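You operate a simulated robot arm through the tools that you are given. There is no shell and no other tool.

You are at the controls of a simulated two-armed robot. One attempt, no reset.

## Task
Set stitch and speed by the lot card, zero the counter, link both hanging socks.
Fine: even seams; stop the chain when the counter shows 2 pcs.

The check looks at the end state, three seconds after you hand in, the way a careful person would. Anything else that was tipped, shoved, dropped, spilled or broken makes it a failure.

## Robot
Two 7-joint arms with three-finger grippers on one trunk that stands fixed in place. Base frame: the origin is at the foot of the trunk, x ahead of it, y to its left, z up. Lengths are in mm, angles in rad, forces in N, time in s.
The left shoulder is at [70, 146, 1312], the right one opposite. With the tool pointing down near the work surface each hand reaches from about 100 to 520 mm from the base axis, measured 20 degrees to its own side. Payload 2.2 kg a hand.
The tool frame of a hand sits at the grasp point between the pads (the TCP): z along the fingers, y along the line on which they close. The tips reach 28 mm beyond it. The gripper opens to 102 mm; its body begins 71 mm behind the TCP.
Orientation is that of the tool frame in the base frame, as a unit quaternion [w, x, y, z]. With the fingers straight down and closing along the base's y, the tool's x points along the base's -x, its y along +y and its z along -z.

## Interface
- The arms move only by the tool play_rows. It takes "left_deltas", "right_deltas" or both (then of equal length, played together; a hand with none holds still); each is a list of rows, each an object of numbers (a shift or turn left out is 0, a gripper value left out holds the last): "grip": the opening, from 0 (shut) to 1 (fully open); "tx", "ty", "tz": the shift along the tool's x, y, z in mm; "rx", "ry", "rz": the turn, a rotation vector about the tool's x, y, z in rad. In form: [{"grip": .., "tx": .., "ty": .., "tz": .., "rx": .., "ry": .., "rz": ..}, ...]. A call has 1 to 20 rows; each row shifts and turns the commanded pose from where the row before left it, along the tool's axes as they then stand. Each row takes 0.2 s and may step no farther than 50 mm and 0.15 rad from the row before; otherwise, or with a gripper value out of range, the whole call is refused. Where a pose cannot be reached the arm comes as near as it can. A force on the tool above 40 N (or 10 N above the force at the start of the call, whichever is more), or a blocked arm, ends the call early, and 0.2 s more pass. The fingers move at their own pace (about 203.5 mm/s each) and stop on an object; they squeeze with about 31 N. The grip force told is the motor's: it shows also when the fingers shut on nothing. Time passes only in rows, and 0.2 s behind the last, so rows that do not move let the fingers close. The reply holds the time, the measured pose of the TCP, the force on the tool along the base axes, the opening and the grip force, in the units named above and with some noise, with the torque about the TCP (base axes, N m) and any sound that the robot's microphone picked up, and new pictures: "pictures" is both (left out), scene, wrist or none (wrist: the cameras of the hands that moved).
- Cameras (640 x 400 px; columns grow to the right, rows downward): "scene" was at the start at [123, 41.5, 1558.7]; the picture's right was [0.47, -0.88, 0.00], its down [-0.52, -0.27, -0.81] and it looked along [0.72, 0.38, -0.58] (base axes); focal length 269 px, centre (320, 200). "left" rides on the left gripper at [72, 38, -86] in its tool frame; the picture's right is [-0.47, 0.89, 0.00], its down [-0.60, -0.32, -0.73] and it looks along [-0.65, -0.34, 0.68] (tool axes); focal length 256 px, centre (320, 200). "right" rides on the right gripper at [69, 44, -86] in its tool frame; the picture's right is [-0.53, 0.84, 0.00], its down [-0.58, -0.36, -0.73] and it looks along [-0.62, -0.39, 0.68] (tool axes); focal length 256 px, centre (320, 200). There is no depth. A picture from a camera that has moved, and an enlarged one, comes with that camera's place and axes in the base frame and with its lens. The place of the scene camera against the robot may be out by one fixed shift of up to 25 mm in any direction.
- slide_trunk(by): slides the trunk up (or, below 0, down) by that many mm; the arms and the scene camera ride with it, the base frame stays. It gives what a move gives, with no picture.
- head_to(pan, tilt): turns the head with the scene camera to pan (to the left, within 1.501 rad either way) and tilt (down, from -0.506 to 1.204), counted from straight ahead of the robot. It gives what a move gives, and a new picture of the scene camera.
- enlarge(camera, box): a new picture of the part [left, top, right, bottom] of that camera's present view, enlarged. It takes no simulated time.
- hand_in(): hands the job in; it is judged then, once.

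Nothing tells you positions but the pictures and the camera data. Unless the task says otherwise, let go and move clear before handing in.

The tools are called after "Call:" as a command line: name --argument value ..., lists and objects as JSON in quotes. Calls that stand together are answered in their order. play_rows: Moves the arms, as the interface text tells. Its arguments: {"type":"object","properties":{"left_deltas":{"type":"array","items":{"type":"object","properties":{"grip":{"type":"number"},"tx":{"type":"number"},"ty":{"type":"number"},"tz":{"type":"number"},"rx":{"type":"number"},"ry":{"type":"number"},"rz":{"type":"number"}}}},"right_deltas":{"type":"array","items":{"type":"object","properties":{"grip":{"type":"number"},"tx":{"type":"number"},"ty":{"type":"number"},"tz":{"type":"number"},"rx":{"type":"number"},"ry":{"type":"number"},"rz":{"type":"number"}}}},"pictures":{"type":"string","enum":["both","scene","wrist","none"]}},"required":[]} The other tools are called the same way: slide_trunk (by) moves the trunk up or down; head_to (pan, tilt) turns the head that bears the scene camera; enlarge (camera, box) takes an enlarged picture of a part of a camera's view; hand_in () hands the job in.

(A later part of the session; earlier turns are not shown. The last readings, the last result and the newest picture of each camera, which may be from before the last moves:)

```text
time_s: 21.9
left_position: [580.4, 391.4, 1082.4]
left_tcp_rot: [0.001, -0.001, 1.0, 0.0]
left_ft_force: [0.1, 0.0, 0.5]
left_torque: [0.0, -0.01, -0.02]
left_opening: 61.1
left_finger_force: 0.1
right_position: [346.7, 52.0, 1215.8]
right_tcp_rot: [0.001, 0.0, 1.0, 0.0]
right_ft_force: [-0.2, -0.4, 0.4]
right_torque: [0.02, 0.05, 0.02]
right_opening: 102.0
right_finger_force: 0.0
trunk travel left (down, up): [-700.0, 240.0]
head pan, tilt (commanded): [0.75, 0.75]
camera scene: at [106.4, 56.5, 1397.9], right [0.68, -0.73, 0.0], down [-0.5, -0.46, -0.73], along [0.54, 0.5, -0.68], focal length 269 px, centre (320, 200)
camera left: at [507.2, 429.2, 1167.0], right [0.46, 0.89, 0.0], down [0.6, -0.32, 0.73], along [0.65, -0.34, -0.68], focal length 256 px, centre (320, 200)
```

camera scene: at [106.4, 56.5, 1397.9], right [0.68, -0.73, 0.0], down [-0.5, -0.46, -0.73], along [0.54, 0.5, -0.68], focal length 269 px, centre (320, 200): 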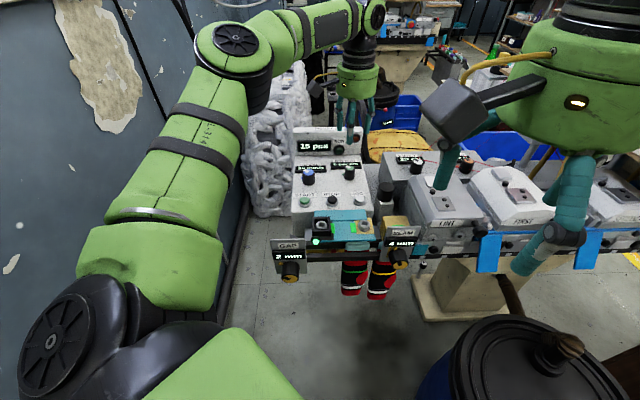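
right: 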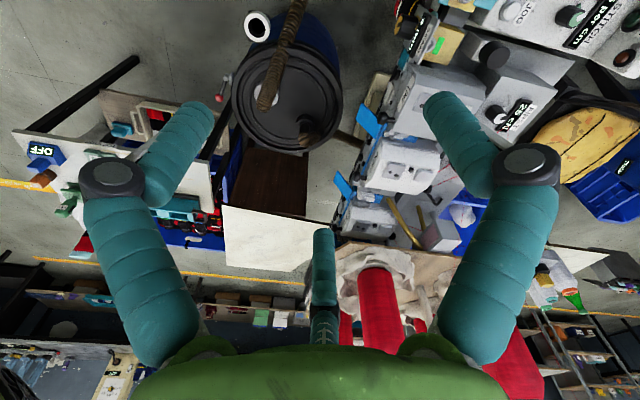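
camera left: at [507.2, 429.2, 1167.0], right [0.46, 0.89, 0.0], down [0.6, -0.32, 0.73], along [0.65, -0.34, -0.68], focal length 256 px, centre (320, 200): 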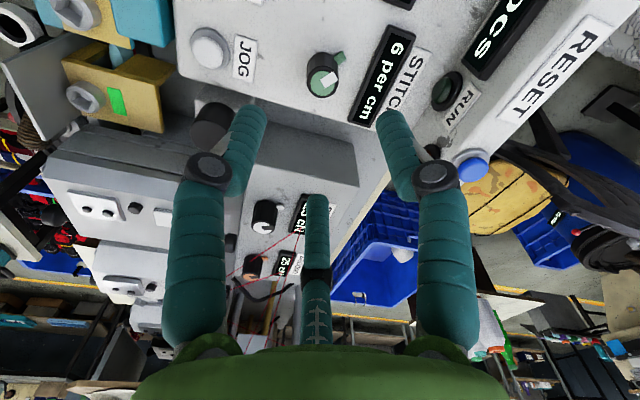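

The reach is fine, and the hand is now almost directly above the STITCH knob, whose top I place at (582, 393, 965). I'll zoom in on the knob and its surroundings to judge its axis and height.

Call:
enlarge --camera "left" --box '[180, 0, 500, 200]'

Call:
enlarge --camera "left" --box '[270, 20, 430, 120]'

Call:
enlarge --camera "scene" --box '[290, 90, 410, 220]'

```text
2.00 times, centred on (340, 100) of left
camera zoom: at [507.2, 429.2, 1167.0], right [0.46, 0.89, 0.0], down [0.6, -0.32, 0.73], along [0.65, -0.34, -0.68], focal length 512 px, centre (280, 400)
```

zoom: 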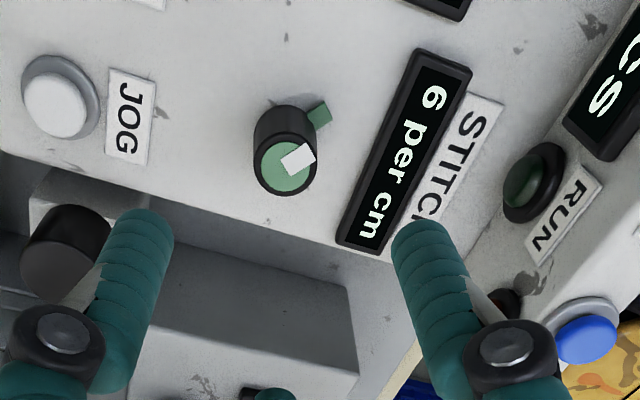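

```text
4.00 times, centred on (350, 70) of left
camera zoom: at [507.2, 429.2, 1167.0], right [0.46, 0.89, 0.0], down [0.6, -0.32, 0.73], along [0.65, -0.34, -0.68], focal length 1024 px, centre (200, 720)
```

zoom: 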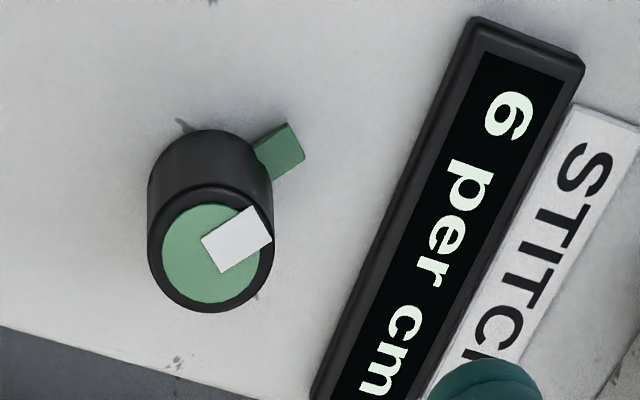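

```text
3.08 times, centred on (350, 155) of scene
camera zoom: at [106.4, 56.5, 1397.9], right [0.68, -0.73, 0.0], down [-0.5, -0.46, -0.73], along [0.54, 0.5, -0.68], focal length 827 px, centre (228, 338)
```

zoom: 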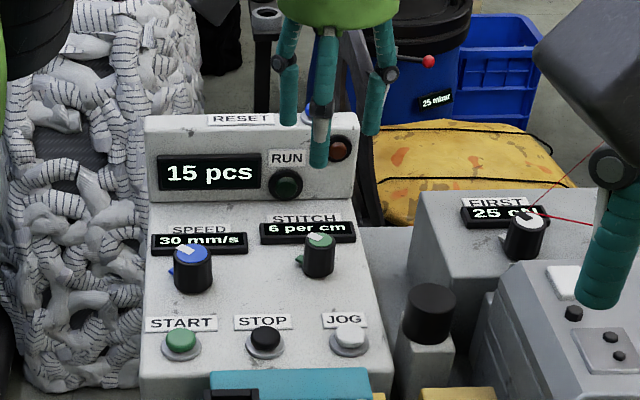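

The STITCH knob is about 23 mm wide with a near-vertical axis; its top is at z≈965 and its base near 933. It points 45° counter-clockwise of panel-up. I'll descend partway with a 50 mm opening and check alignment before going around the knob.

Call:
play_rows --left_deltas '[{"grip": 0.5, "tx": -1.6, "ty": 1.6, "tz": 35}, {"tz": 30}]' --pictures "both"

Call:
enlarge --camera "left" --box '[220, 50, 420, 200]'

Call:
enlarge --camera "scene" --box '[290, 110, 410, 220]'

```text
time_s: 22.4
left_position: [582.7, 390.8, 1016.1]
left_tcp_rot: [0.0, 0.0, 1.0, -0.001]
left_ft_force: [-0.7, -0.8, -0.3]
left_torque: [-0.01, 0.02, -0.01]
left_opening: 51.0
left_finger_force: 0.1
right_position: [346.3, 52.0, 1216.1]
right_tcp_rot: [0.0, 0.0, 1.0, 0.001]
right_ft_force: [0.5, -0.5, 0.5]
right_torque: [0.03, 0.01, -0.02]
right_opening: 102.1
right_finger_force: 0.0
trunk travel left (down, up): [-700.0, 240.0]
head pan, tilt (commanded): [0.75, 0.75]
camera scene: at [107.1, 56.8, 1397.9], right [0.68, -0.73, 0.0], down [-0.5, -0.47, -0.73], along [0.53, 0.5, -0.68], focal length 269 px, centre (320, 200)
camera left: at [510.8, 430.6, 1101.8], right [0.46, 0.89, 0.0], down [0.6, -0.32, 0.73], along [0.65, -0.34, -0.68], focal length 256 px, centre (320, 200)
```

scene: 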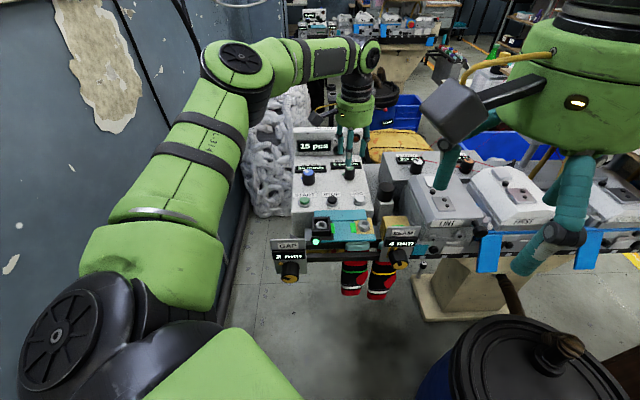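
left: 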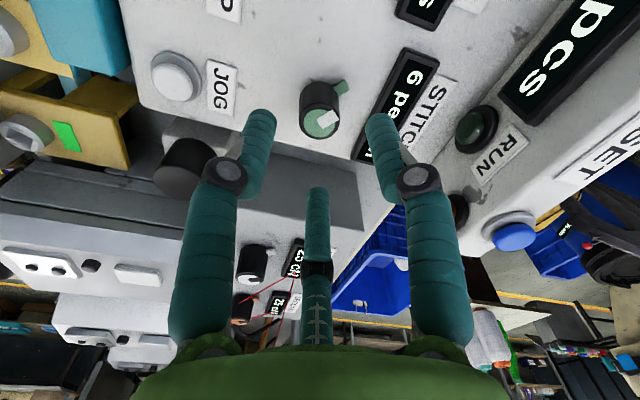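

```text
2.67 times, centred on (320, 125) of left
camera zoom: at [510.8, 430.6, 1101.8], right [0.46, 0.89, 0.0], down [0.6, -0.32, 0.73], along [0.65, -0.34, -0.68], focal length 683 px, centre (320, 400)
```

zoom: 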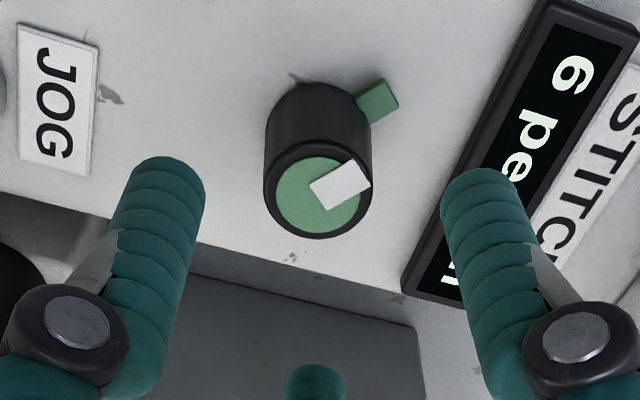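

```text
3.64 times, centred on (350, 165) of scene
camera zoom: at [107.1, 56.8, 1397.9], right [0.68, -0.73, 0.0], down [-0.5, -0.47, -0.73], along [0.53, 0.5, -0.68], focal length 977 px, centre (211, 327)
```

zoom: 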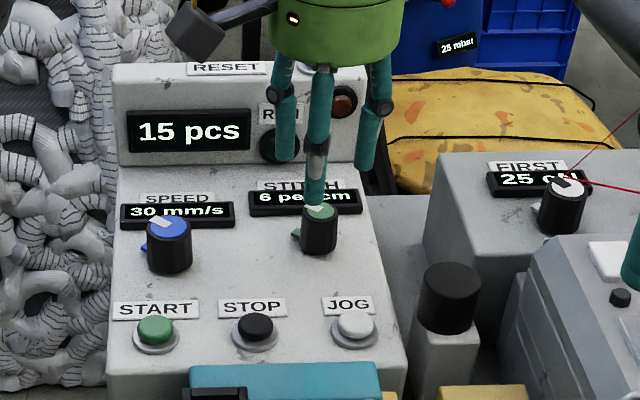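

The knob top is at about (584, 392, 960) and the three fingers are well spread around it. I'll lower so the tips overlap the upper knob by about 14 mm, then close gently.

Call:
play_rows --left_deltas '[{"tx": -1.5, "ty": 0.8, "tz": 22}, {"tz": 20}, {"grip": 0.1}, {}]' --pictures "both"

Call:
enlarge --camera "left" --box '[220, 80, 420, 230]'

Call:
enlarge --camera "scene" --box '[290, 110, 410, 220]'

```text
time_s: 23.4
left_position: [584.9, 392.1, 973.5]
left_tcp_rot: [0.002, -0.001, 1.0, -0.001]
left_ft_force: [5.0, -0.9, 0.2]
left_torque: [-0.17, -0.26, 0.04]
left_opening: 27.7
left_finger_force: 12.8
right_position: [347.3, 52.7, 1216.0]
right_tcp_rot: [-0.001, 0.0, 1.0, 0.0]
right_ft_force: [0.0, 1.0, 0.6]
right_torque: [-0.02, -0.02, 0.01]
right_opening: 102.1
right_finger_force: 0.0
trunk travel left (down, up): [-700.0, 240.0]
head pan, tilt (commanded): [0.75, 0.75]
camera scene: at [107.6, 56.4, 1397.8], right [0.68, -0.73, 0.0], down [-0.5, -0.46, -0.73], along [0.53, 0.5, -0.68], focal length 269 px, centre (320, 200)
camera left: at [513.0, 430.4, 1058.7], right [0.46, 0.89, 0.0], down [0.6, -0.32, 0.73], along [0.65, -0.34, -0.68], focal length 256 px, centre (320, 200)
```

scene: 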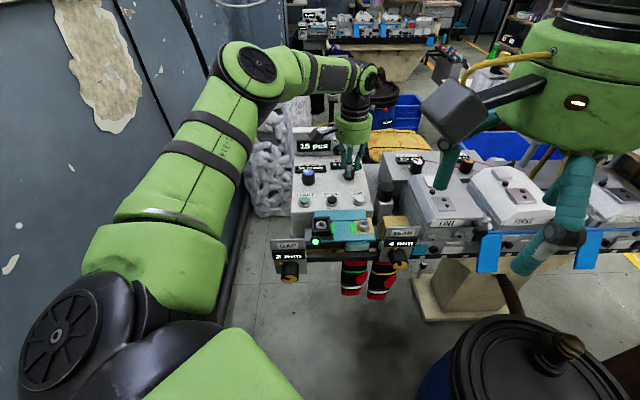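
left: 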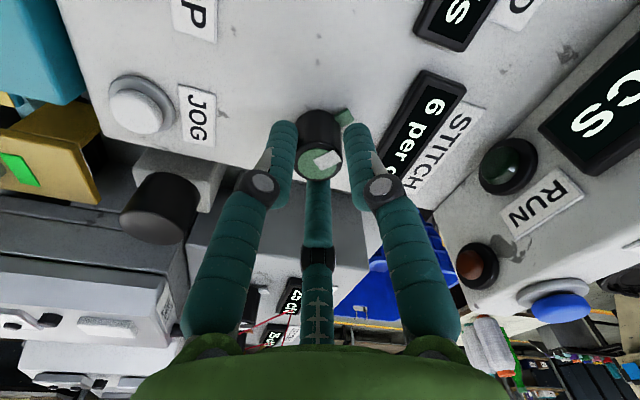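

```text
2.67 times, centred on (320, 155) of left
camera zoom: at [513.0, 430.4, 1058.7], right [0.46, 0.89, 0.0], down [0.6, -0.32, 0.73], along [0.65, -0.34, -0.68], focal length 683 px, centre (320, 320)
```

zoom: 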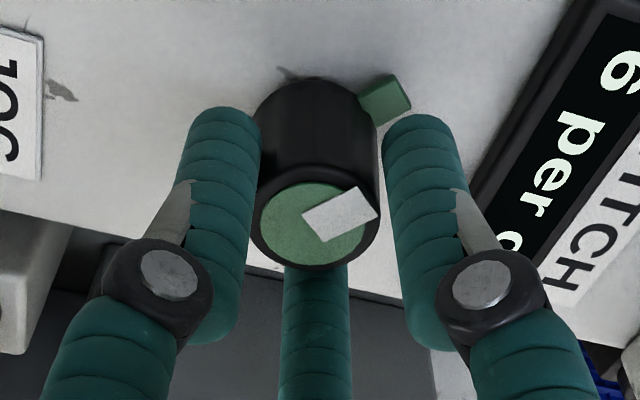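

```text
3.64 times, centred on (350, 165) of scene
camera zoom: at [107.6, 56.4, 1397.8], right [0.68, -0.73, 0.0], down [-0.5, -0.46, -0.73], along [0.53, 0.5, -0.68], focal length 977 px, centre (211, 327)
```

zoom: 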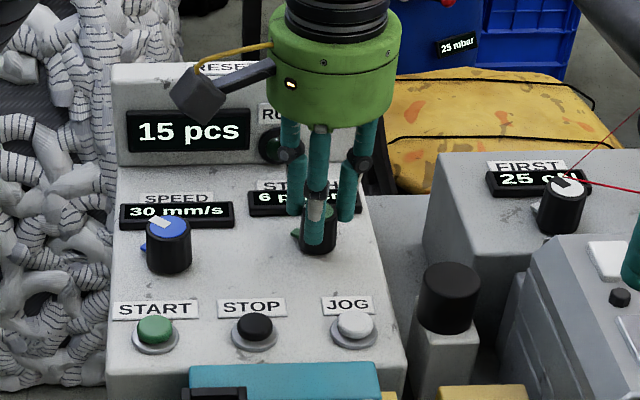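

Two fingers have touched and the side force suggests I'm about 1–2 mm off-centre toward -x. I'll nudge +x slightly and let the fingers finish closing.

Call:
play_rows --left_deltas '[{"grip": 0.0, "tx": -1.5}, {}, {}]' --pictures "wrist"

Call:
enlarge --camera "left" --box '[220, 80, 420, 230]'

```text
time_s: 24.2
left_position: [585.7, 391.1, 973.5]
left_tcp_rot: [0.0, 0.0, 1.0, 0.0]
left_ft_force: [-1.1, -5.8, -1.9]
left_torque: [-0.44, 0.09, 0.0]
left_opening: 27.1
left_finger_force: 31.0
right_position: [345.4, 51.3, 1216.5]
right_tcp_rot: [0.001, -0.001, 1.0, 0.001]
right_ft_force: [0.6, -0.2, -0.3]
right_torque: [-0.03, 0.02, -0.02]
right_opening: 102.2
right_finger_force: 0.0
trunk travel left (down, up): [-700.0, 240.0]
head pan, tilt (commanded): [0.75, 0.75]
camera left: at [513.5, 430.3, 1059.0], right [0.46, 0.89, 0.0], down [0.6, -0.32, 0.73], along [0.65, -0.34, -0.68], focal length 256 px, centre (320, 200)
```

left: 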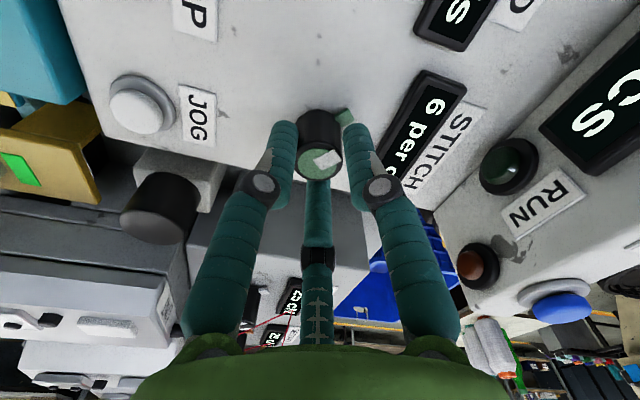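

```text
2.67 times, centred on (320, 155) of left
camera zoom: at [513.5, 430.3, 1059.0], right [0.46, 0.89, 0.0], down [0.6, -0.32, 0.73], along [0.65, -0.34, -0.68], focal length 683 px, centre (320, 320)
```

zoom: 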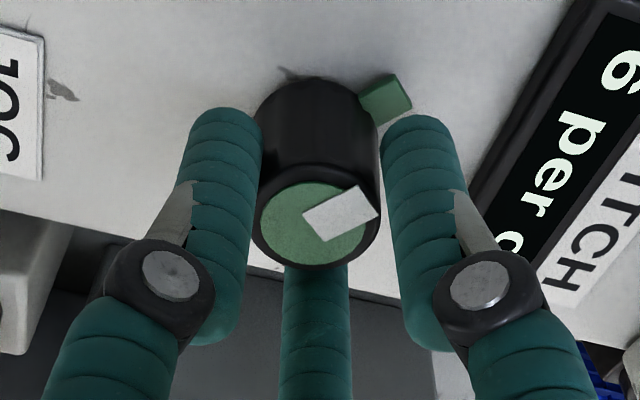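

Two fingers on the -y side are loaded while the +y thumb still shows a small gap. I'll shift -y by about 1.5 mm so all three clamp the knob.

Call:
play_rows --left_deltas '[{"ty": -1.5}, {}, {}]' --pictures "wrist"

Call:
enlarge --camera "left" --box '[220, 80, 420, 230]'

```text
time_s: 25.1
left_position: [585.5, 391.9, 974.0]
left_tcp_rot: [0.001, -0.001, 1.0, 0.002]
left_ft_force: [-2.9, -1.9, -0.7]
left_torque: [-0.3, 0.06, 0.02]
left_opening: 26.9
left_finger_force: 30.9
right_position: [345.2, 51.4, 1216.9]
right_tcp_rot: [0.0, 0.0, 1.0, 0.0]
right_ft_force: [-0.5, 0.0, -0.1]
right_torque: [-0.03, -0.01, 0.01]
right_opening: 101.8
right_finger_force: 0.0
trunk travel left (down, up): [-700.0, 240.0]
head pan, tilt (commanded): [0.75, 0.75]
camera left: at [513.2, 430.0, 1058.9], right [0.46, 0.89, 0.0], down [0.6, -0.32, 0.73], along [0.65, -0.34, -0.68], focal length 256 px, centre (320, 200)
```

left: 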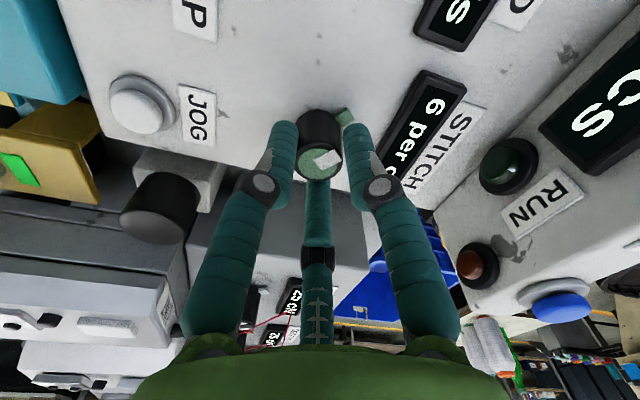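

```text
2.67 times, centred on (320, 155) of left
camera zoom: at [513.2, 430.0, 1058.9], right [0.46, 0.89, 0.0], down [0.6, -0.32, 0.73], along [0.65, -0.34, -0.68], focal length 683 px, centre (320, 320)
```

zoom: 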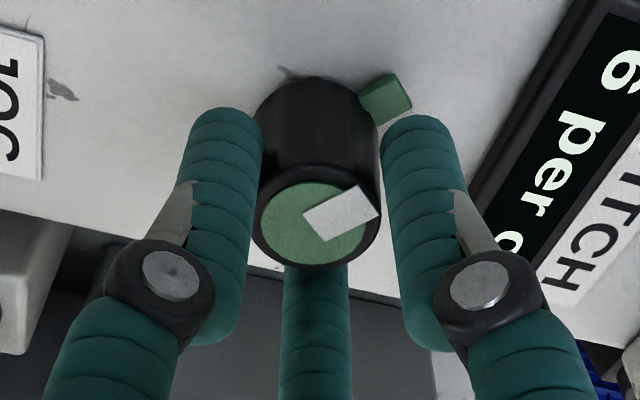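

The grip is balanced now, with 31 N on the fingers and little side force. I'll turn the knob clockwise a little and read the display.

Call:
play_rows --left_deltas '[{"rz": 0.12}, {"rz": 0.12}, {}]' --pictures "wrist"

Call:
enlarge --camera "left" --box '[220, 50, 460, 230]'

Call:
enlarge --camera "scene" --box '[290, 110, 410, 220]'

```text
time_s: 25.9
left_position: [586.0, 391.4, 973.2]
left_tcp_rot: [0.0, 0.119, 0.993, 0.0]
left_ft_force: [-5.0, -3.1, -3.4]
left_torque: [0.16, 0.13, -0.02]
left_opening: 26.9
left_finger_force: 30.8
right_position: [346.2, 51.6, 1217.6]
right_tcp_rot: [0.0, 0.0, 1.0, 0.0]
right_ft_force: [-0.9, 0.0, 0.6]
right_torque: [0.0, 0.0, 0.02]
right_opening: 102.0
right_finger_force: 0.0
trunk travel left (down, up): [-700.0, 240.0]
head pan, tilt (commanded): [0.75, 0.75]
camera left: at [524.9, 446.2, 1059.0], right [0.66, 0.75, 0.0], down [0.51, -0.45, 0.73], along [0.55, -0.48, -0.68], focal length 256 px, centre (320, 200)
```

left: 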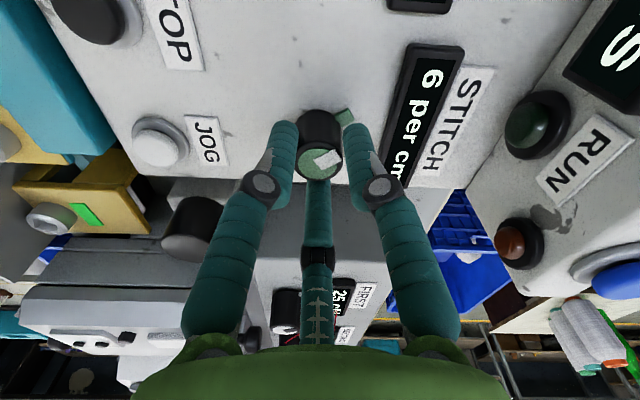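

```text
2.22 times, centred on (340, 140) of left
camera zoom: at [524.9, 446.2, 1059.0], right [0.66, 0.75, 0.0], down [0.51, -0.45, 0.73], along [0.55, -0.48, -0.68], focal length 569 px, centre (276, 333)
```

zoom: 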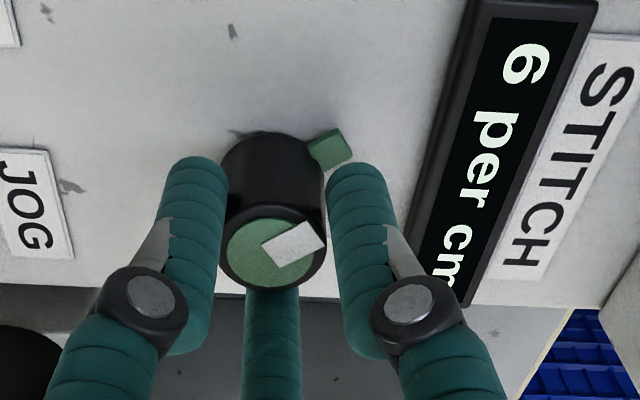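

```text
3.64 times, centred on (350, 165) of scene
camera zoom: at [105.8, 56.1, 1397.9], right [0.68, -0.73, 0.0], down [-0.5, -0.46, -0.73], along [0.54, 0.5, -0.68], focal length 977 px, centre (211, 327)
```

zoom: 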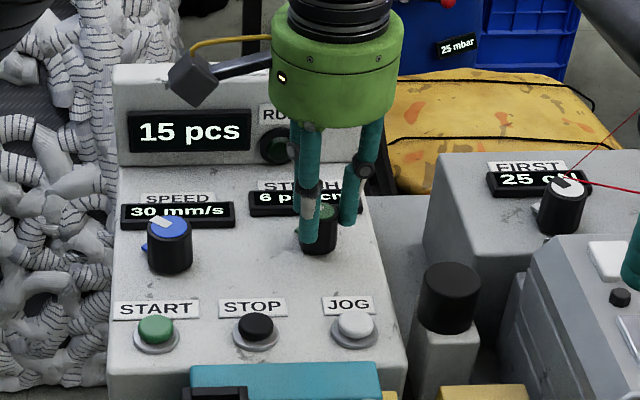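

The knob turns with the hand, but the display still reads 6, so the step must be larger. I'll keep turning clockwise in small increments.

Call:
play_rows --left_deltas '[{"rz": 0.12}, {"rz": 0.12}, {}]' --pictures "wrist"

Call:
enlarge --camera "left" --box '[220, 50, 460, 230]'

```text
time_s: 26.6
left_position: [585.3, 391.9, 973.5]
left_tcp_rot: [0.0, 0.238, 0.971, -0.001]
left_ft_force: [-7.5, -6.0, -7.8]
left_torque: [0.27, -0.06, -0.01]
left_opening: 27.3
left_finger_force: 30.8
right_position: [345.3, 51.9, 1217.1]
right_tcp_rot: [-0.001, 0.0, 1.0, 0.0]
right_ft_force: [-0.6, -0.6, -0.5]
right_torque: [0.0, 0.02, -0.02]
right_opening: 102.0
right_finger_force: 0.0
trunk travel left (down, up): [-700.0, 240.0]
head pan, tilt (commanded): [0.75, 0.75]
camera left: at [539.8, 459.1, 1059.0], right [0.82, 0.57, 0.0], down [0.39, -0.56, 0.73], along [0.42, -0.6, -0.68], focal length 256 px, centre (320, 200)
```

left: 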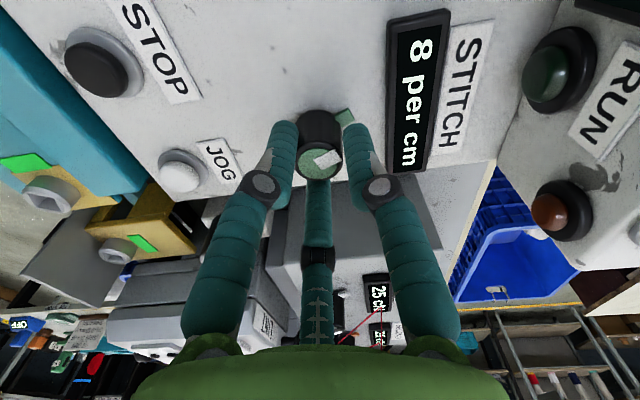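

```text
2.22 times, centred on (340, 140) of left
camera zoom: at [539.8, 459.1, 1059.0], right [0.82, 0.57, 0.0], down [0.39, -0.56, 0.73], along [0.42, -0.6, -0.68], focal length 569 px, centre (276, 333)
```

zoom: 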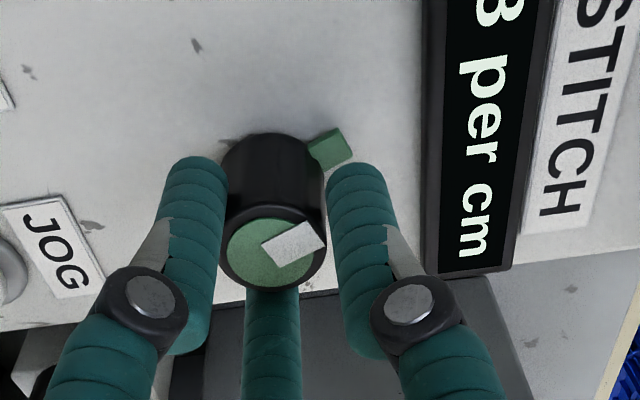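

The display now shows 8 per cm at about 0.48 rad, so I'm turning the right way and the values step by 2. I'll continue in small steps and watch for 10.

Call:
play_rows --left_deltas '[{"rz": 0.12}, {"rz": 0.12}, {}]' --pictures "wrist"

Call:
play_rows --left_deltas '[{"rz": 0.12}, {}]' --pictures "wrist"

Call:
play_rows --left_deltas '[{"rz": 0.12}, {}]' --pictures "wrist"

```text
time_s: 27.4
left_position: [586.4, 391.6, 974.0]
left_tcp_rot: [0.0, 0.353, 0.936, -0.001]
left_ft_force: [-6.6, -7.9, -9.8]
left_torque: [-0.19, 0.17, -0.02]
left_opening: 27.1
left_finger_force: 31.2
right_position: [345.9, 51.2, 1216.2]
right_tcp_rot: [0.0, 0.0, 1.0, 0.0]
right_ft_force: [0.9, -0.4, 0.7]
right_torque: [0.02, -0.03, -0.02]
right_opening: 102.1
right_finger_force: 0.1
trunk travel left (down, up): [-700.0, 240.0]
head pan, tilt (commanded): [0.75, 0.75]
camera left: at [557.3, 468.1, 1059.0], right [0.93, 0.36, 0.0], down [0.24, -0.64, 0.73], along [0.26, -0.68, -0.68], focal length 256 px, centre (320, 200)
```

left: 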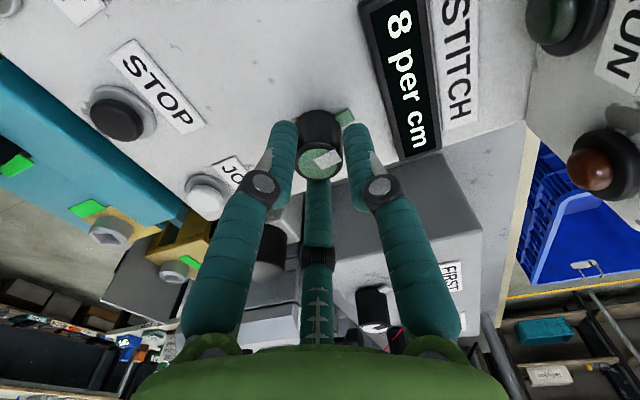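

```text
time_s: 28.1
left_position: [585.9, 390.3, 974.2]
left_tcp_rot: [0.001, 0.409, 0.913, 0.0]
left_ft_force: [-7.5, -10.9, -13.1]
left_torque: [-0.12, -0.06, -0.03]
left_opening: 26.9
left_finger_force: 30.9
right_position: [346.2, 50.2, 1217.1]
right_tcp_rot: [-0.001, 0.0, 1.0, 0.0]
right_ft_force: [0.4, -0.6, -0.9]
right_torque: [-0.04, -0.01, -0.01]
right_opening: 101.8
right_finger_force: 0.1
trunk travel left (down, up): [-700.0, 240.0]
head pan, tilt (commanded): [0.75, 0.75]
camera left: at [566.8, 470.9, 1059.0], right [0.97, 0.24, 0.0], down [0.17, -0.66, 0.73], along [0.18, -0.71, -0.68], focal length 256 px, centre (320, 200)
```

left: 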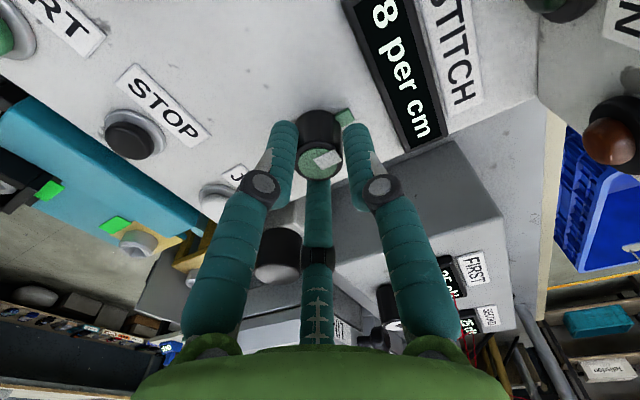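

```text
time_s: 28.6
left_position: [587.1, 391.4, 974.1]
left_tcp_rot: [0.001, 0.462, 0.887, 0.0]
left_ft_force: [-7.0, -10.9, -13.4]
left_torque: [-0.41, 0.3, 0.04]
left_opening: 27.1
left_finger_force: 30.8
right_position: [347.3, 51.3, 1217.5]
right_tcp_rot: [0.0, 0.0, 1.0, 0.001]
right_ft_force: [-1.2, 0.0, -0.3]
right_torque: [0.02, 0.02, 0.0]
right_opening: 101.9
right_finger_force: 0.1
trunk travel left (down, up): [-700.0, 240.0]
head pan, tilt (commanded): [0.75, 0.75]
camera left: at [576.4, 472.5, 1059.1], right [0.99, 0.13, 0.0], down [0.09, -0.68, 0.73], along [0.09, -0.72, -0.68], focal length 256 px, centre (320, 200)
```

left: 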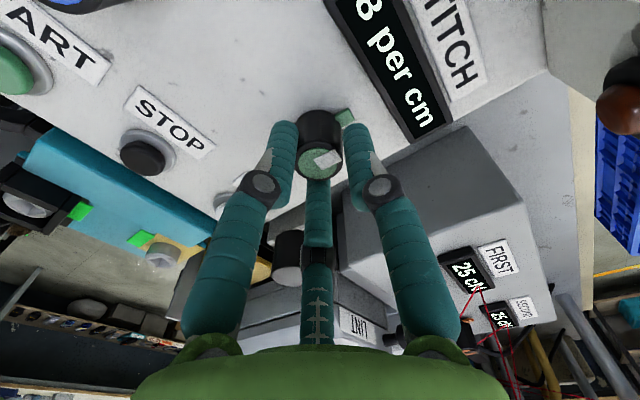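

It still shows 8 at 0.96 rad. I'll relieve the small accumulated side and vertical force and keep turning.

Call:
play_rows --left_deltas '[{"tx": -0.5, "ty": -1.3, "tz": 1.2}, {"rz": 0.12}, {}]' --pictures "wrist"

Call:
play_rows --left_deltas '[{"rz": 0.12}, {}]' --pictures "wrist"

```text
time_s: 29.4
left_position: [586.6, 390.9, 973.4]
left_tcp_rot: [0.0, 0.514, 0.858, 0.002]
left_ft_force: [-0.2, -6.5, -4.4]
left_torque: [-0.29, 0.36, -0.05]
left_opening: 27.4
left_finger_force: 30.8
right_position: [348.4, 51.2, 1215.9]
right_tcp_rot: [0.001, 0.0, 1.0, 0.0]
right_ft_force: [0.2, -0.2, 0.3]
right_torque: [-0.01, -0.03, -0.03]
right_opening: 102.0
right_finger_force: 0.1
trunk travel left (down, up): [-700.0, 240.0]
head pan, tilt (commanded): [0.75, 0.75]
camera left: at [585.7, 472.8, 1059.3], right [1.0, 0.01, 0.0], down [0.0, -0.68, 0.73], along [0.01, -0.73, -0.68], focal length 256 px, centre (320, 200)
```

left: 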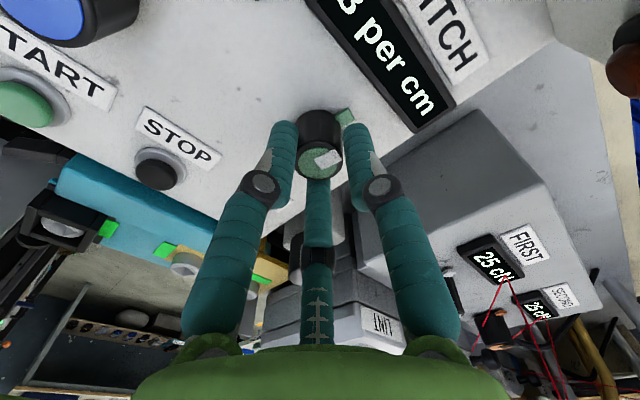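

```text
time_s: 30.1
left_position: [587.2, 390.6, 973.7]
left_tcp_rot: [0.001, 0.565, 0.825, 0.002]
left_ft_force: [1.4, -3.5, -1.5]
left_torque: [0.0, -0.24, 0.01]
left_opening: 27.1
left_finger_force: 31.2
right_position: [346.2, 50.9, 1216.6]
right_tcp_rot: [0.0, 0.0, 1.0, 0.0]
right_ft_force: [0.1, 0.0, 0.1]
right_torque: [-0.02, -0.02, -0.02]
right_opening: 101.9
right_finger_force: 0.1
trunk travel left (down, up): [-700.0, 240.0]
head pan, tilt (commanded): [0.75, 0.75]
camera left: at [595.5, 472.1, 1059.4], right [0.99, -0.11, 0.0], down [-0.08, -0.68, 0.73], along [-0.08, -0.73, -0.68], focal length 256 px, centre (320, 200)
```

left: 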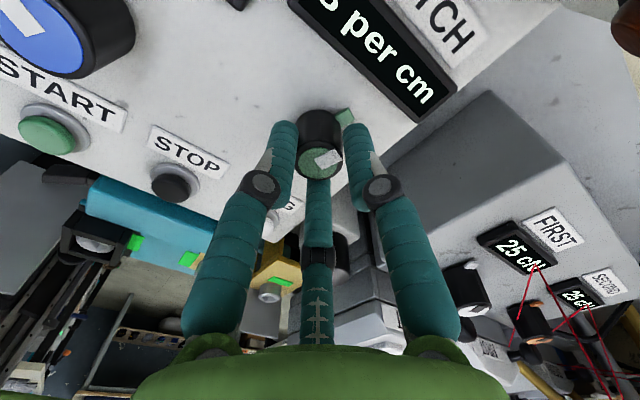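

The digit has slid out of the wrist view, so I'll read the display from the head camera.

Call:
enlarge --camera "scene" --box '[310, 130, 390, 200]'

Call:
enlarge --camera "left" --box '[260, 0, 460, 130]'

```text
5.71 times, centred on (350, 165) of scene
camera zoom: at [106.8, 56.0, 1397.9], right [0.68, -0.73, 0.0], down [-0.5, -0.46, -0.73], along [0.53, 0.5, -0.68], focal length 1535 px, centre (149, 400)
```

zoom: 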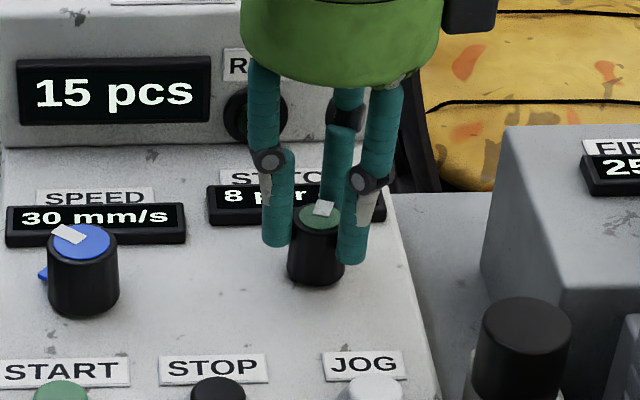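

```text
3.08 times, centred on (360, 65) of left
camera zoom: at [595.5, 472.1, 1059.4], right [0.99, -0.11, 0.0], down [-0.08, -0.68, 0.73], along [-0.08, -0.73, -0.68], focal length 788 px, centre (197, 615)
```

zoom: 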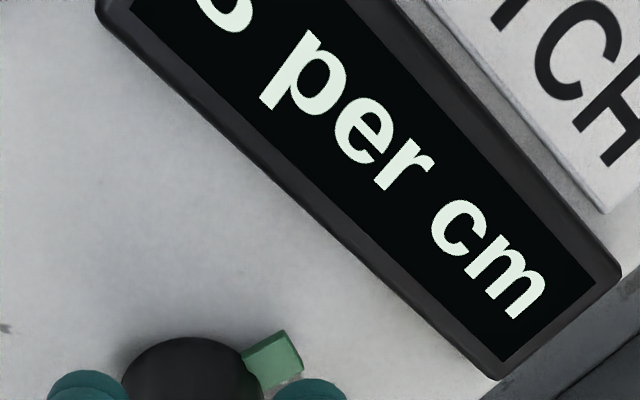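

The head camera reads the display well: 8 per cm, with the pointer now just right of straight up. I'll continue clockwise in small steps and check each one.

Call:
play_rows --left_deltas '[{"rz": 0.1}, {}]' --pictures "none"

Call:
enlarge --camera "scene" --box '[310, 130, 390, 200]'

Call:
play_rows --left_deltas '[{"rz": 0.1}, {}]' --pictures "none"

Call:
enlarge --camera "scene" --box '[310, 130, 390, 200]'

```text
time_s: 30.6
left_position: [585.6, 391.4, 973.4]
left_tcp_rot: [0.001, 0.605, 0.796, 0.001]
left_ft_force: [3.1, -3.2, 2.2]
left_torque: [-0.08, -0.05, -0.02]
left_opening: 27.0
left_finger_force: 30.9
right_position: [345.4, 50.7, 1217.3]
right_tcp_rot: [0.0, 0.0, 1.0, 0.0]
right_ft_force: [0.1, -0.3, -0.2]
right_torque: [0.0, 0.02, 0.02]
right_opening: 101.9
right_finger_force: 0.0
trunk travel left (down, up): [-700.0, 240.0]
head pan, tilt (commanded): [0.75, 0.75]
```

```text
5.71 times, centred on (350, 165) of scene
camera zoom: at [106.8, 55.8, 1398.0], right [0.68, -0.73, 0.0], down [-0.5, -0.46, -0.73], along [0.53, 0.5, -0.68], focal length 1535 px, centre (149, 400)
```

zoom: 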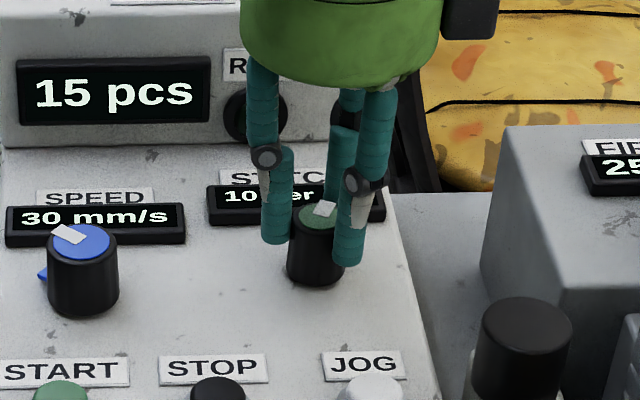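

```text
time_s: 31.2
left_position: [587.1, 390.9, 973.6]
left_tcp_rot: [0.001, 0.644, 0.765, 0.002]
left_ft_force: [3.2, -2.3, 3.7]
left_torque: [-0.06, -0.41, 0.04]
left_opening: 26.8
left_finger_force: 31.1
right_position: [346.6, 51.5, 1217.6]
right_tcp_rot: [0.0, 0.0, 1.0, 0.001]
right_ft_force: [-0.8, 0.2, -0.2]
right_torque: [-0.06, -0.02, 0.02]
right_opening: 102.2
right_finger_force: 0.1
trunk travel left (down, up): [-700.0, 240.0]
head pan, tilt (commanded): [0.75, 0.75]
```

```text
5.71 times, centred on (350, 165) of scene
camera zoom: at [106.5, 55.6, 1398.0], right [0.68, -0.73, 0.0], down [-0.5, -0.46, -0.73], along [0.53, 0.5, -0.68], focal length 1535 px, centre (149, 400)
```

zoom: 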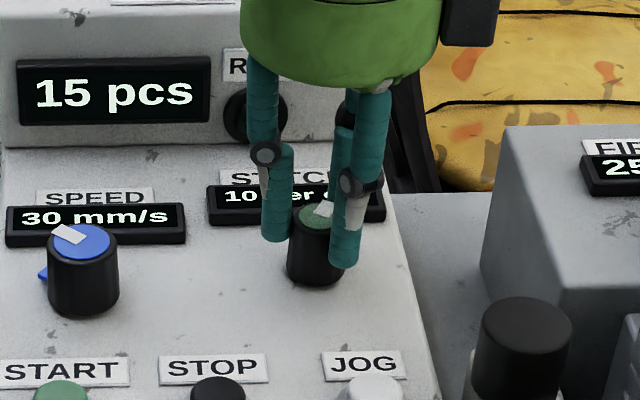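

It flipped to 10 per cm at about 1.3 rad. The step seems to be about 0.85 rad, so I'll turn roughly 0.25 more to sit mid-band and confirm it holds.

Call:
play_rows --left_deltas '[{"rz": 0.1}, {"rz": 0.12}, {}]' --pictures "none"

Call:
enlarge --camera "scene" --box '[310, 130, 390, 200]'

```text
time_s: 32.0
left_position: [586.3, 390.2, 974.4]
left_tcp_rot: [0.001, 0.725, 0.689, 0.002]
left_ft_force: [5.0, 0.0, 8.6]
left_torque: [0.03, 0.24, -0.04]
left_opening: 26.5
left_finger_force: 31.2
right_position: [345.1, 51.3, 1216.5]
right_tcp_rot: [0.0, 0.0, 1.0, 0.002]
right_ft_force: [-0.2, -0.2, -1.1]
right_torque: [-0.02, -0.03, -0.06]
right_opening: 102.1
right_finger_force: 0.0
trunk travel left (down, up): [-700.0, 240.0]
head pan, tilt (commanded): [0.75, 0.75]
```

```text
5.71 times, centred on (350, 165) of scene
camera zoom: at [106.1, 55.6, 1398.0], right [0.68, -0.73, 0.0], down [-0.5, -0.46, -0.73], along [0.54, 0.5, -0.68], focal length 1535 px, centre (149, 400)
```

zoom: 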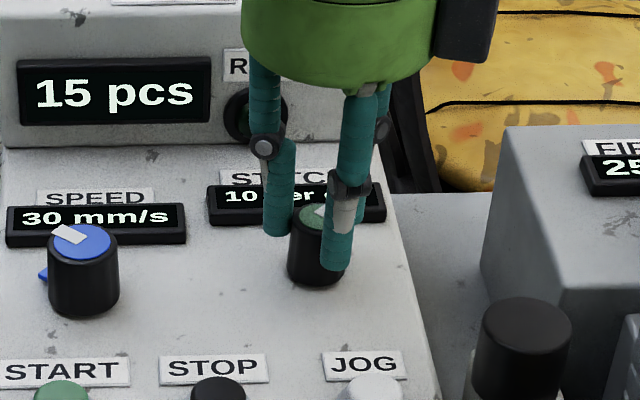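

STITCH shows a steady 10 per cm. I'll release, lift straight up and rotate the hand back while clear of the panel.

Call:
play_rows --left_deltas '[{"grip": 0.4}, {}, {"tz": -30}, {"tz": -40}]' --pictures "both"

Call:
enlarge --camera "scene" --box '[290, 110, 410, 220]'

```text
time_s: 33.0
left_position: [585.8, 391.3, 1040.7]
left_tcp_rot: [-0.001, 0.723, 0.691, 0.0]
left_ft_force: [0.1, 0.2, 1.1]
left_torque: [0.04, -0.02, 0.01]
left_opening: 40.8
left_finger_force: 0.1
right_position: [344.9, 50.8, 1217.2]
right_tcp_rot: [-0.001, 0.001, 1.0, 0.0]
right_ft_force: [0.7, -1.0, -0.3]
right_torque: [0.01, 0.02, -0.01]
right_opening: 101.9
right_finger_force: 0.1
trunk travel left (down, up): [-700.0, 240.0]
head pan, tilt (commanded): [0.75, 0.75]
camera scene: at [105.4, 56.1, 1398.0], right [0.68, -0.73, 0.0], down [-0.5, -0.46, -0.73], along [0.54, 0.5, -0.68], focal length 269 px, centre (320, 200)
camera left: at [627.1, 462.9, 1126.3], right [0.86, -0.51, 0.0], down [-0.35, -0.59, 0.73], along [-0.37, -0.63, -0.68], focal length 256 px, centre (320, 200)
```

scene: 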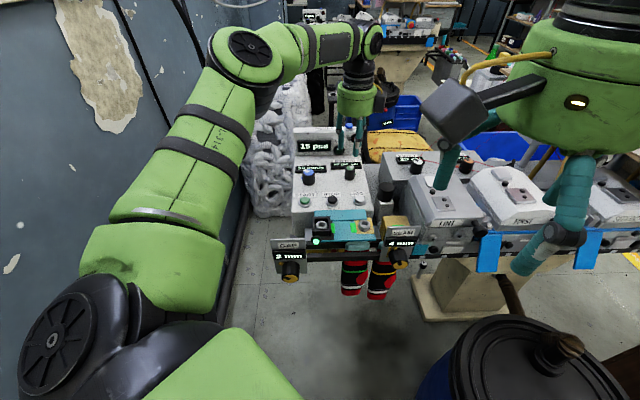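
left: 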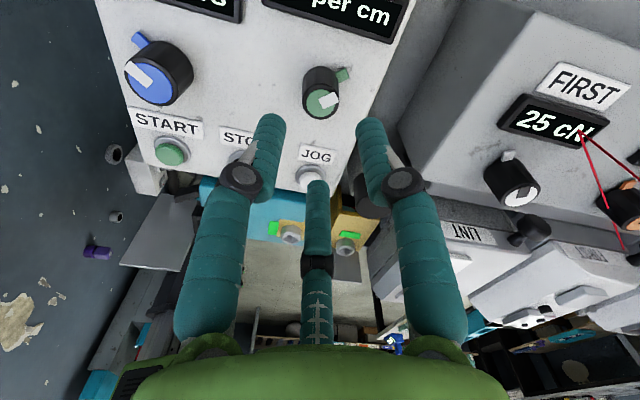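

```text
3.64 times, centred on (350, 165) of scene
camera zoom: at [105.4, 56.1, 1398.0], right [0.68, -0.73, 0.0], down [-0.5, -0.46, -0.73], along [0.54, 0.5, -0.68], focal length 977 px, centre (211, 327)
```

zoom: 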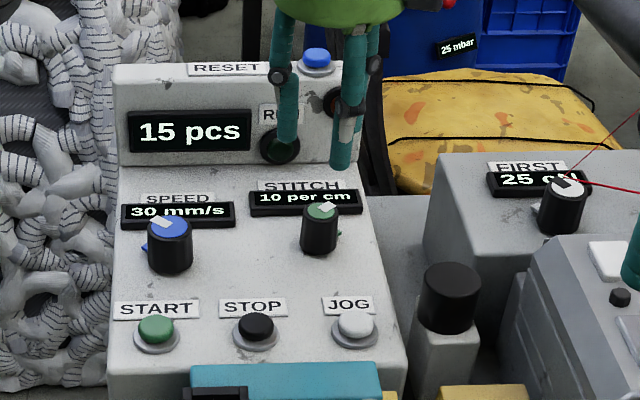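

STITCH is set to 10. From this new angle I refine START to (434, 408, 931), STOP to (482, 360, 931), JOG to (530, 313, 930) and SPEED knob to (499, 456, 955). I'll rotate the hand back to its original yaw at this safe height.

Call:
play_rows --left_deltas '[{"grip": 0.6, "rz": -0.125}, {"rz": -0.125}, {"rz": -0.125}, {"rz": -0.125}, {"rz": -0.125}, {"rz": -0.125}, {"rz": -0.125}, {"rz": -0.125}, {"rz": -0.125}, {"rz": -0.125}, {"rz": -0.125}, {"rz": -0.125}, {"rz": -0.12}, {}]' --pictures "none"

```text
time_s: 36.0
left_position: [585.3, 391.2, 1043.5]
left_tcp_rot: [0.001, -0.001, 1.0, 0.0]
left_ft_force: [0.0, 0.7, -0.1]
left_torque: [-0.01, -0.01, -0.02]
left_opening: 60.8
left_finger_force: 0.0
right_position: [346.4, 51.7, 1216.8]
right_tcp_rot: [0.0, 0.0, 1.0, 0.0]
right_ft_force: [-0.4, 0.5, -0.2]
right_torque: [0.0, -0.01, 0.02]
right_opening: 101.9
right_finger_force: 0.2
trunk travel left (down, up): [-700.0, 240.0]
head pan, tilt (commanded): [0.75, 0.75]
```

The hand is back at its original yaw. Next I'll move above the SPEED knob at (499, 456).

Call:
play_rows --left_deltas '[{"tx": 28.7, "ty": 21.7}, {"tx": 28.7, "ty": 21.7}, {"tx": 28.7, "ty": 21.7}, {"tz": 25}, {}]' --pictures "wrist"

Call:
enlarge --camera "left" --box '[200, 40, 440, 220]'

Call:
enlarge --camera "scene" --box '[270, 110, 390, 220]'

```text
time_s: 37.2
left_position: [502.3, 452.4, 1017.9]
left_tcp_rot: [0.001, -0.001, 1.0, 0.0]
left_ft_force: [-0.1, 0.9, 0.0]
left_torque: [0.01, 0.01, -0.04]
left_opening: 61.2
left_finger_force: 0.1
right_position: [346.5, 52.1, 1217.4]
right_tcp_rot: [0.0, 0.0, 1.0, 0.0]
right_ft_force: [-0.8, -0.5, 0.6]
right_torque: [-0.02, -0.02, -0.01]
right_opening: 102.2
right_finger_force: 0.0
trunk travel left (down, up): [-700.0, 240.0]
head pan, tilt (commanded): [0.75, 0.75]
camera left: at [429.0, 490.7, 1103.6], right [0.46, 0.89, 0.0], down [0.6, -0.32, 0.73], along [0.65, -0.34, -0.68], focal length 256 px, centre (320, 200)
```

left: 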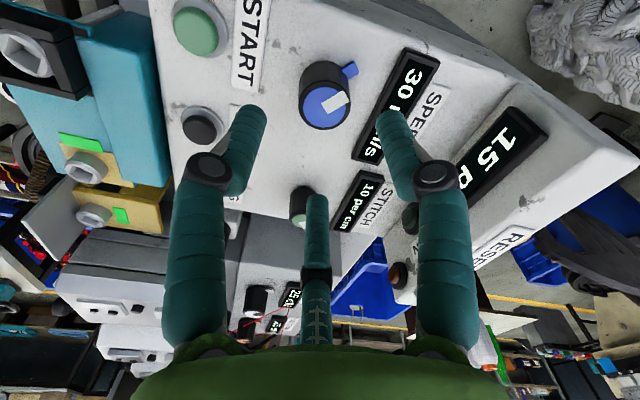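

```text
2.22 times, centred on (320, 130) of left
camera zoom: at [429.0, 490.7, 1103.6], right [0.46, 0.89, 0.0], down [0.6, -0.32, 0.73], along [0.65, -0.34, -0.68], focal length 569 px, centre (320, 356)
```

zoom: 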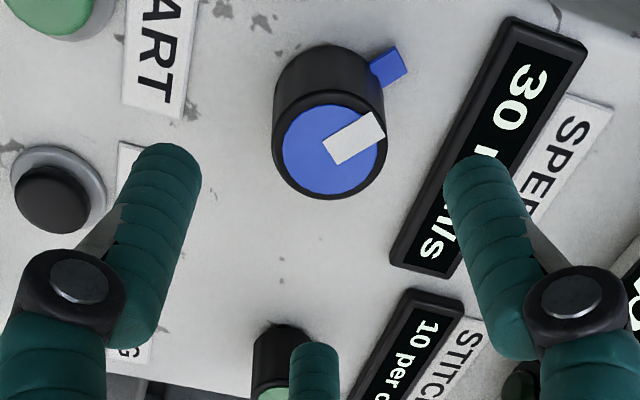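

```text
3.64 times, centred on (330, 165) of scene
camera zoom: at [106.1, 56.4, 1397.9], right [0.68, -0.73, 0.0], down [-0.5, -0.46, -0.73], along [0.54, 0.5, -0.68], focal length 977 px, centre (284, 327)
```

zoom: 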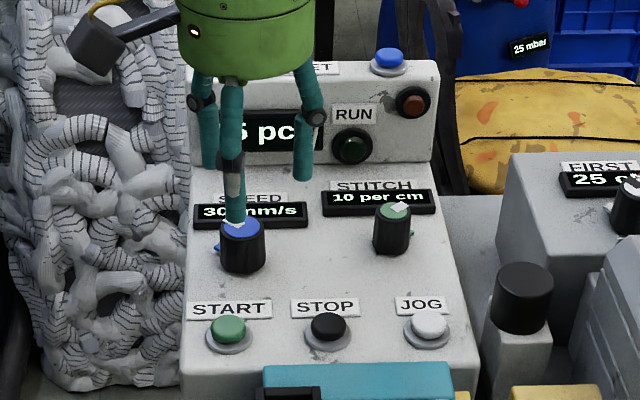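

I estimate the SPEED knob centre at about (499, 458, 956). I'll shift there and descend around it with a 61 mm opening, leaving it open so I can check centring first.

Call:
play_rows --left_deltas '[{"tx": 3.3, "ty": 6}, {"tz": 22}, {"tz": 22}, {}]' --pictures "wrist"

Call:
enlarge --camera "left" --box '[200, 60, 440, 240]'

Call:
enlarge --camera "scene" --box '[270, 130, 350, 200]'

```text
time_s: 38.2
left_position: [498.4, 459.1, 976.9]
left_tcp_rot: [0.001, 0.0, 1.0, 0.0]
left_ft_force: [-0.1, -0.7, 0.1]
left_torque: [0.0, -0.03, 0.04]
left_opening: 61.3
left_finger_force: 0.1
right_position: [345.2, 51.2, 1216.0]
right_tcp_rot: [0.0, 0.0, 1.0, 0.0]
right_ft_force: [-1.2, -0.3, -0.1]
right_torque: [0.0, -0.02, 0.0]
right_opening: 102.0
right_finger_force: 0.0
trunk travel left (down, up): [-700.0, 240.0]
head pan, tilt (commanded): [0.75, 0.75]
camera left: at [424.7, 498.5, 1060.9], right [0.46, 0.89, 0.0], down [0.6, -0.32, 0.73], along [0.65, -0.34, -0.68], focal length 256 px, centre (320, 200)
```

left: 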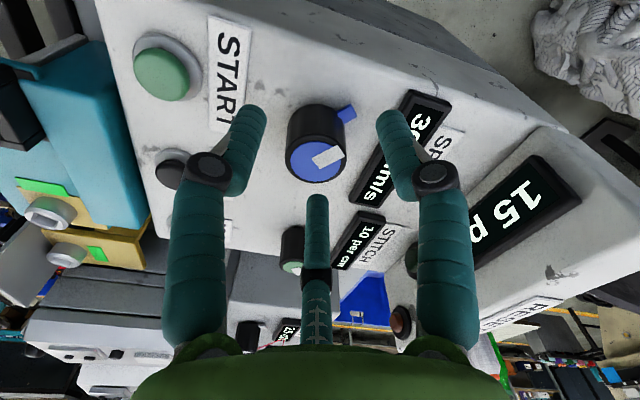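

```text
2.22 times, centred on (320, 150) of left
camera zoom: at [424.7, 498.5, 1060.9], right [0.46, 0.89, 0.0], down [0.6, -0.32, 0.73], along [0.65, -0.34, -0.68], focal length 569 px, centre (320, 311)
```

zoom: 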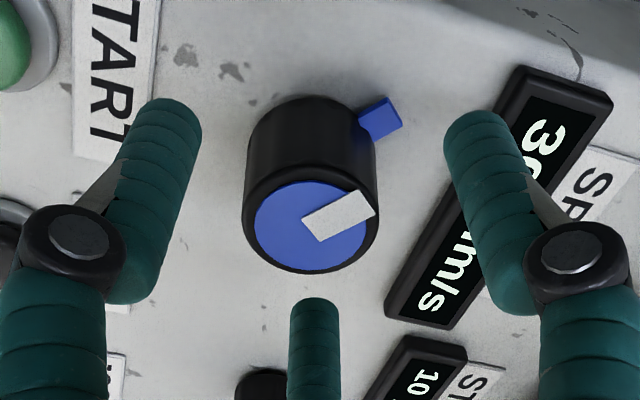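

```text
5.71 times, centred on (310, 165) of scene
camera zoom: at [106.0, 56.5, 1397.9], right [0.68, -0.73, 0.0], down [-0.5, -0.46, -0.73], along [0.54, 0.5, -0.68], focal length 1535 px, centre (377, 400)
```

zoom: 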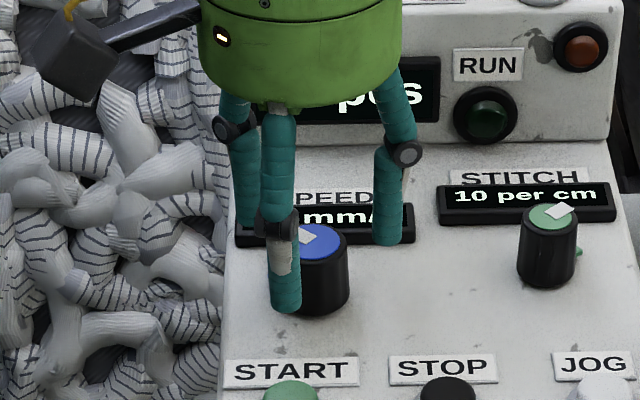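

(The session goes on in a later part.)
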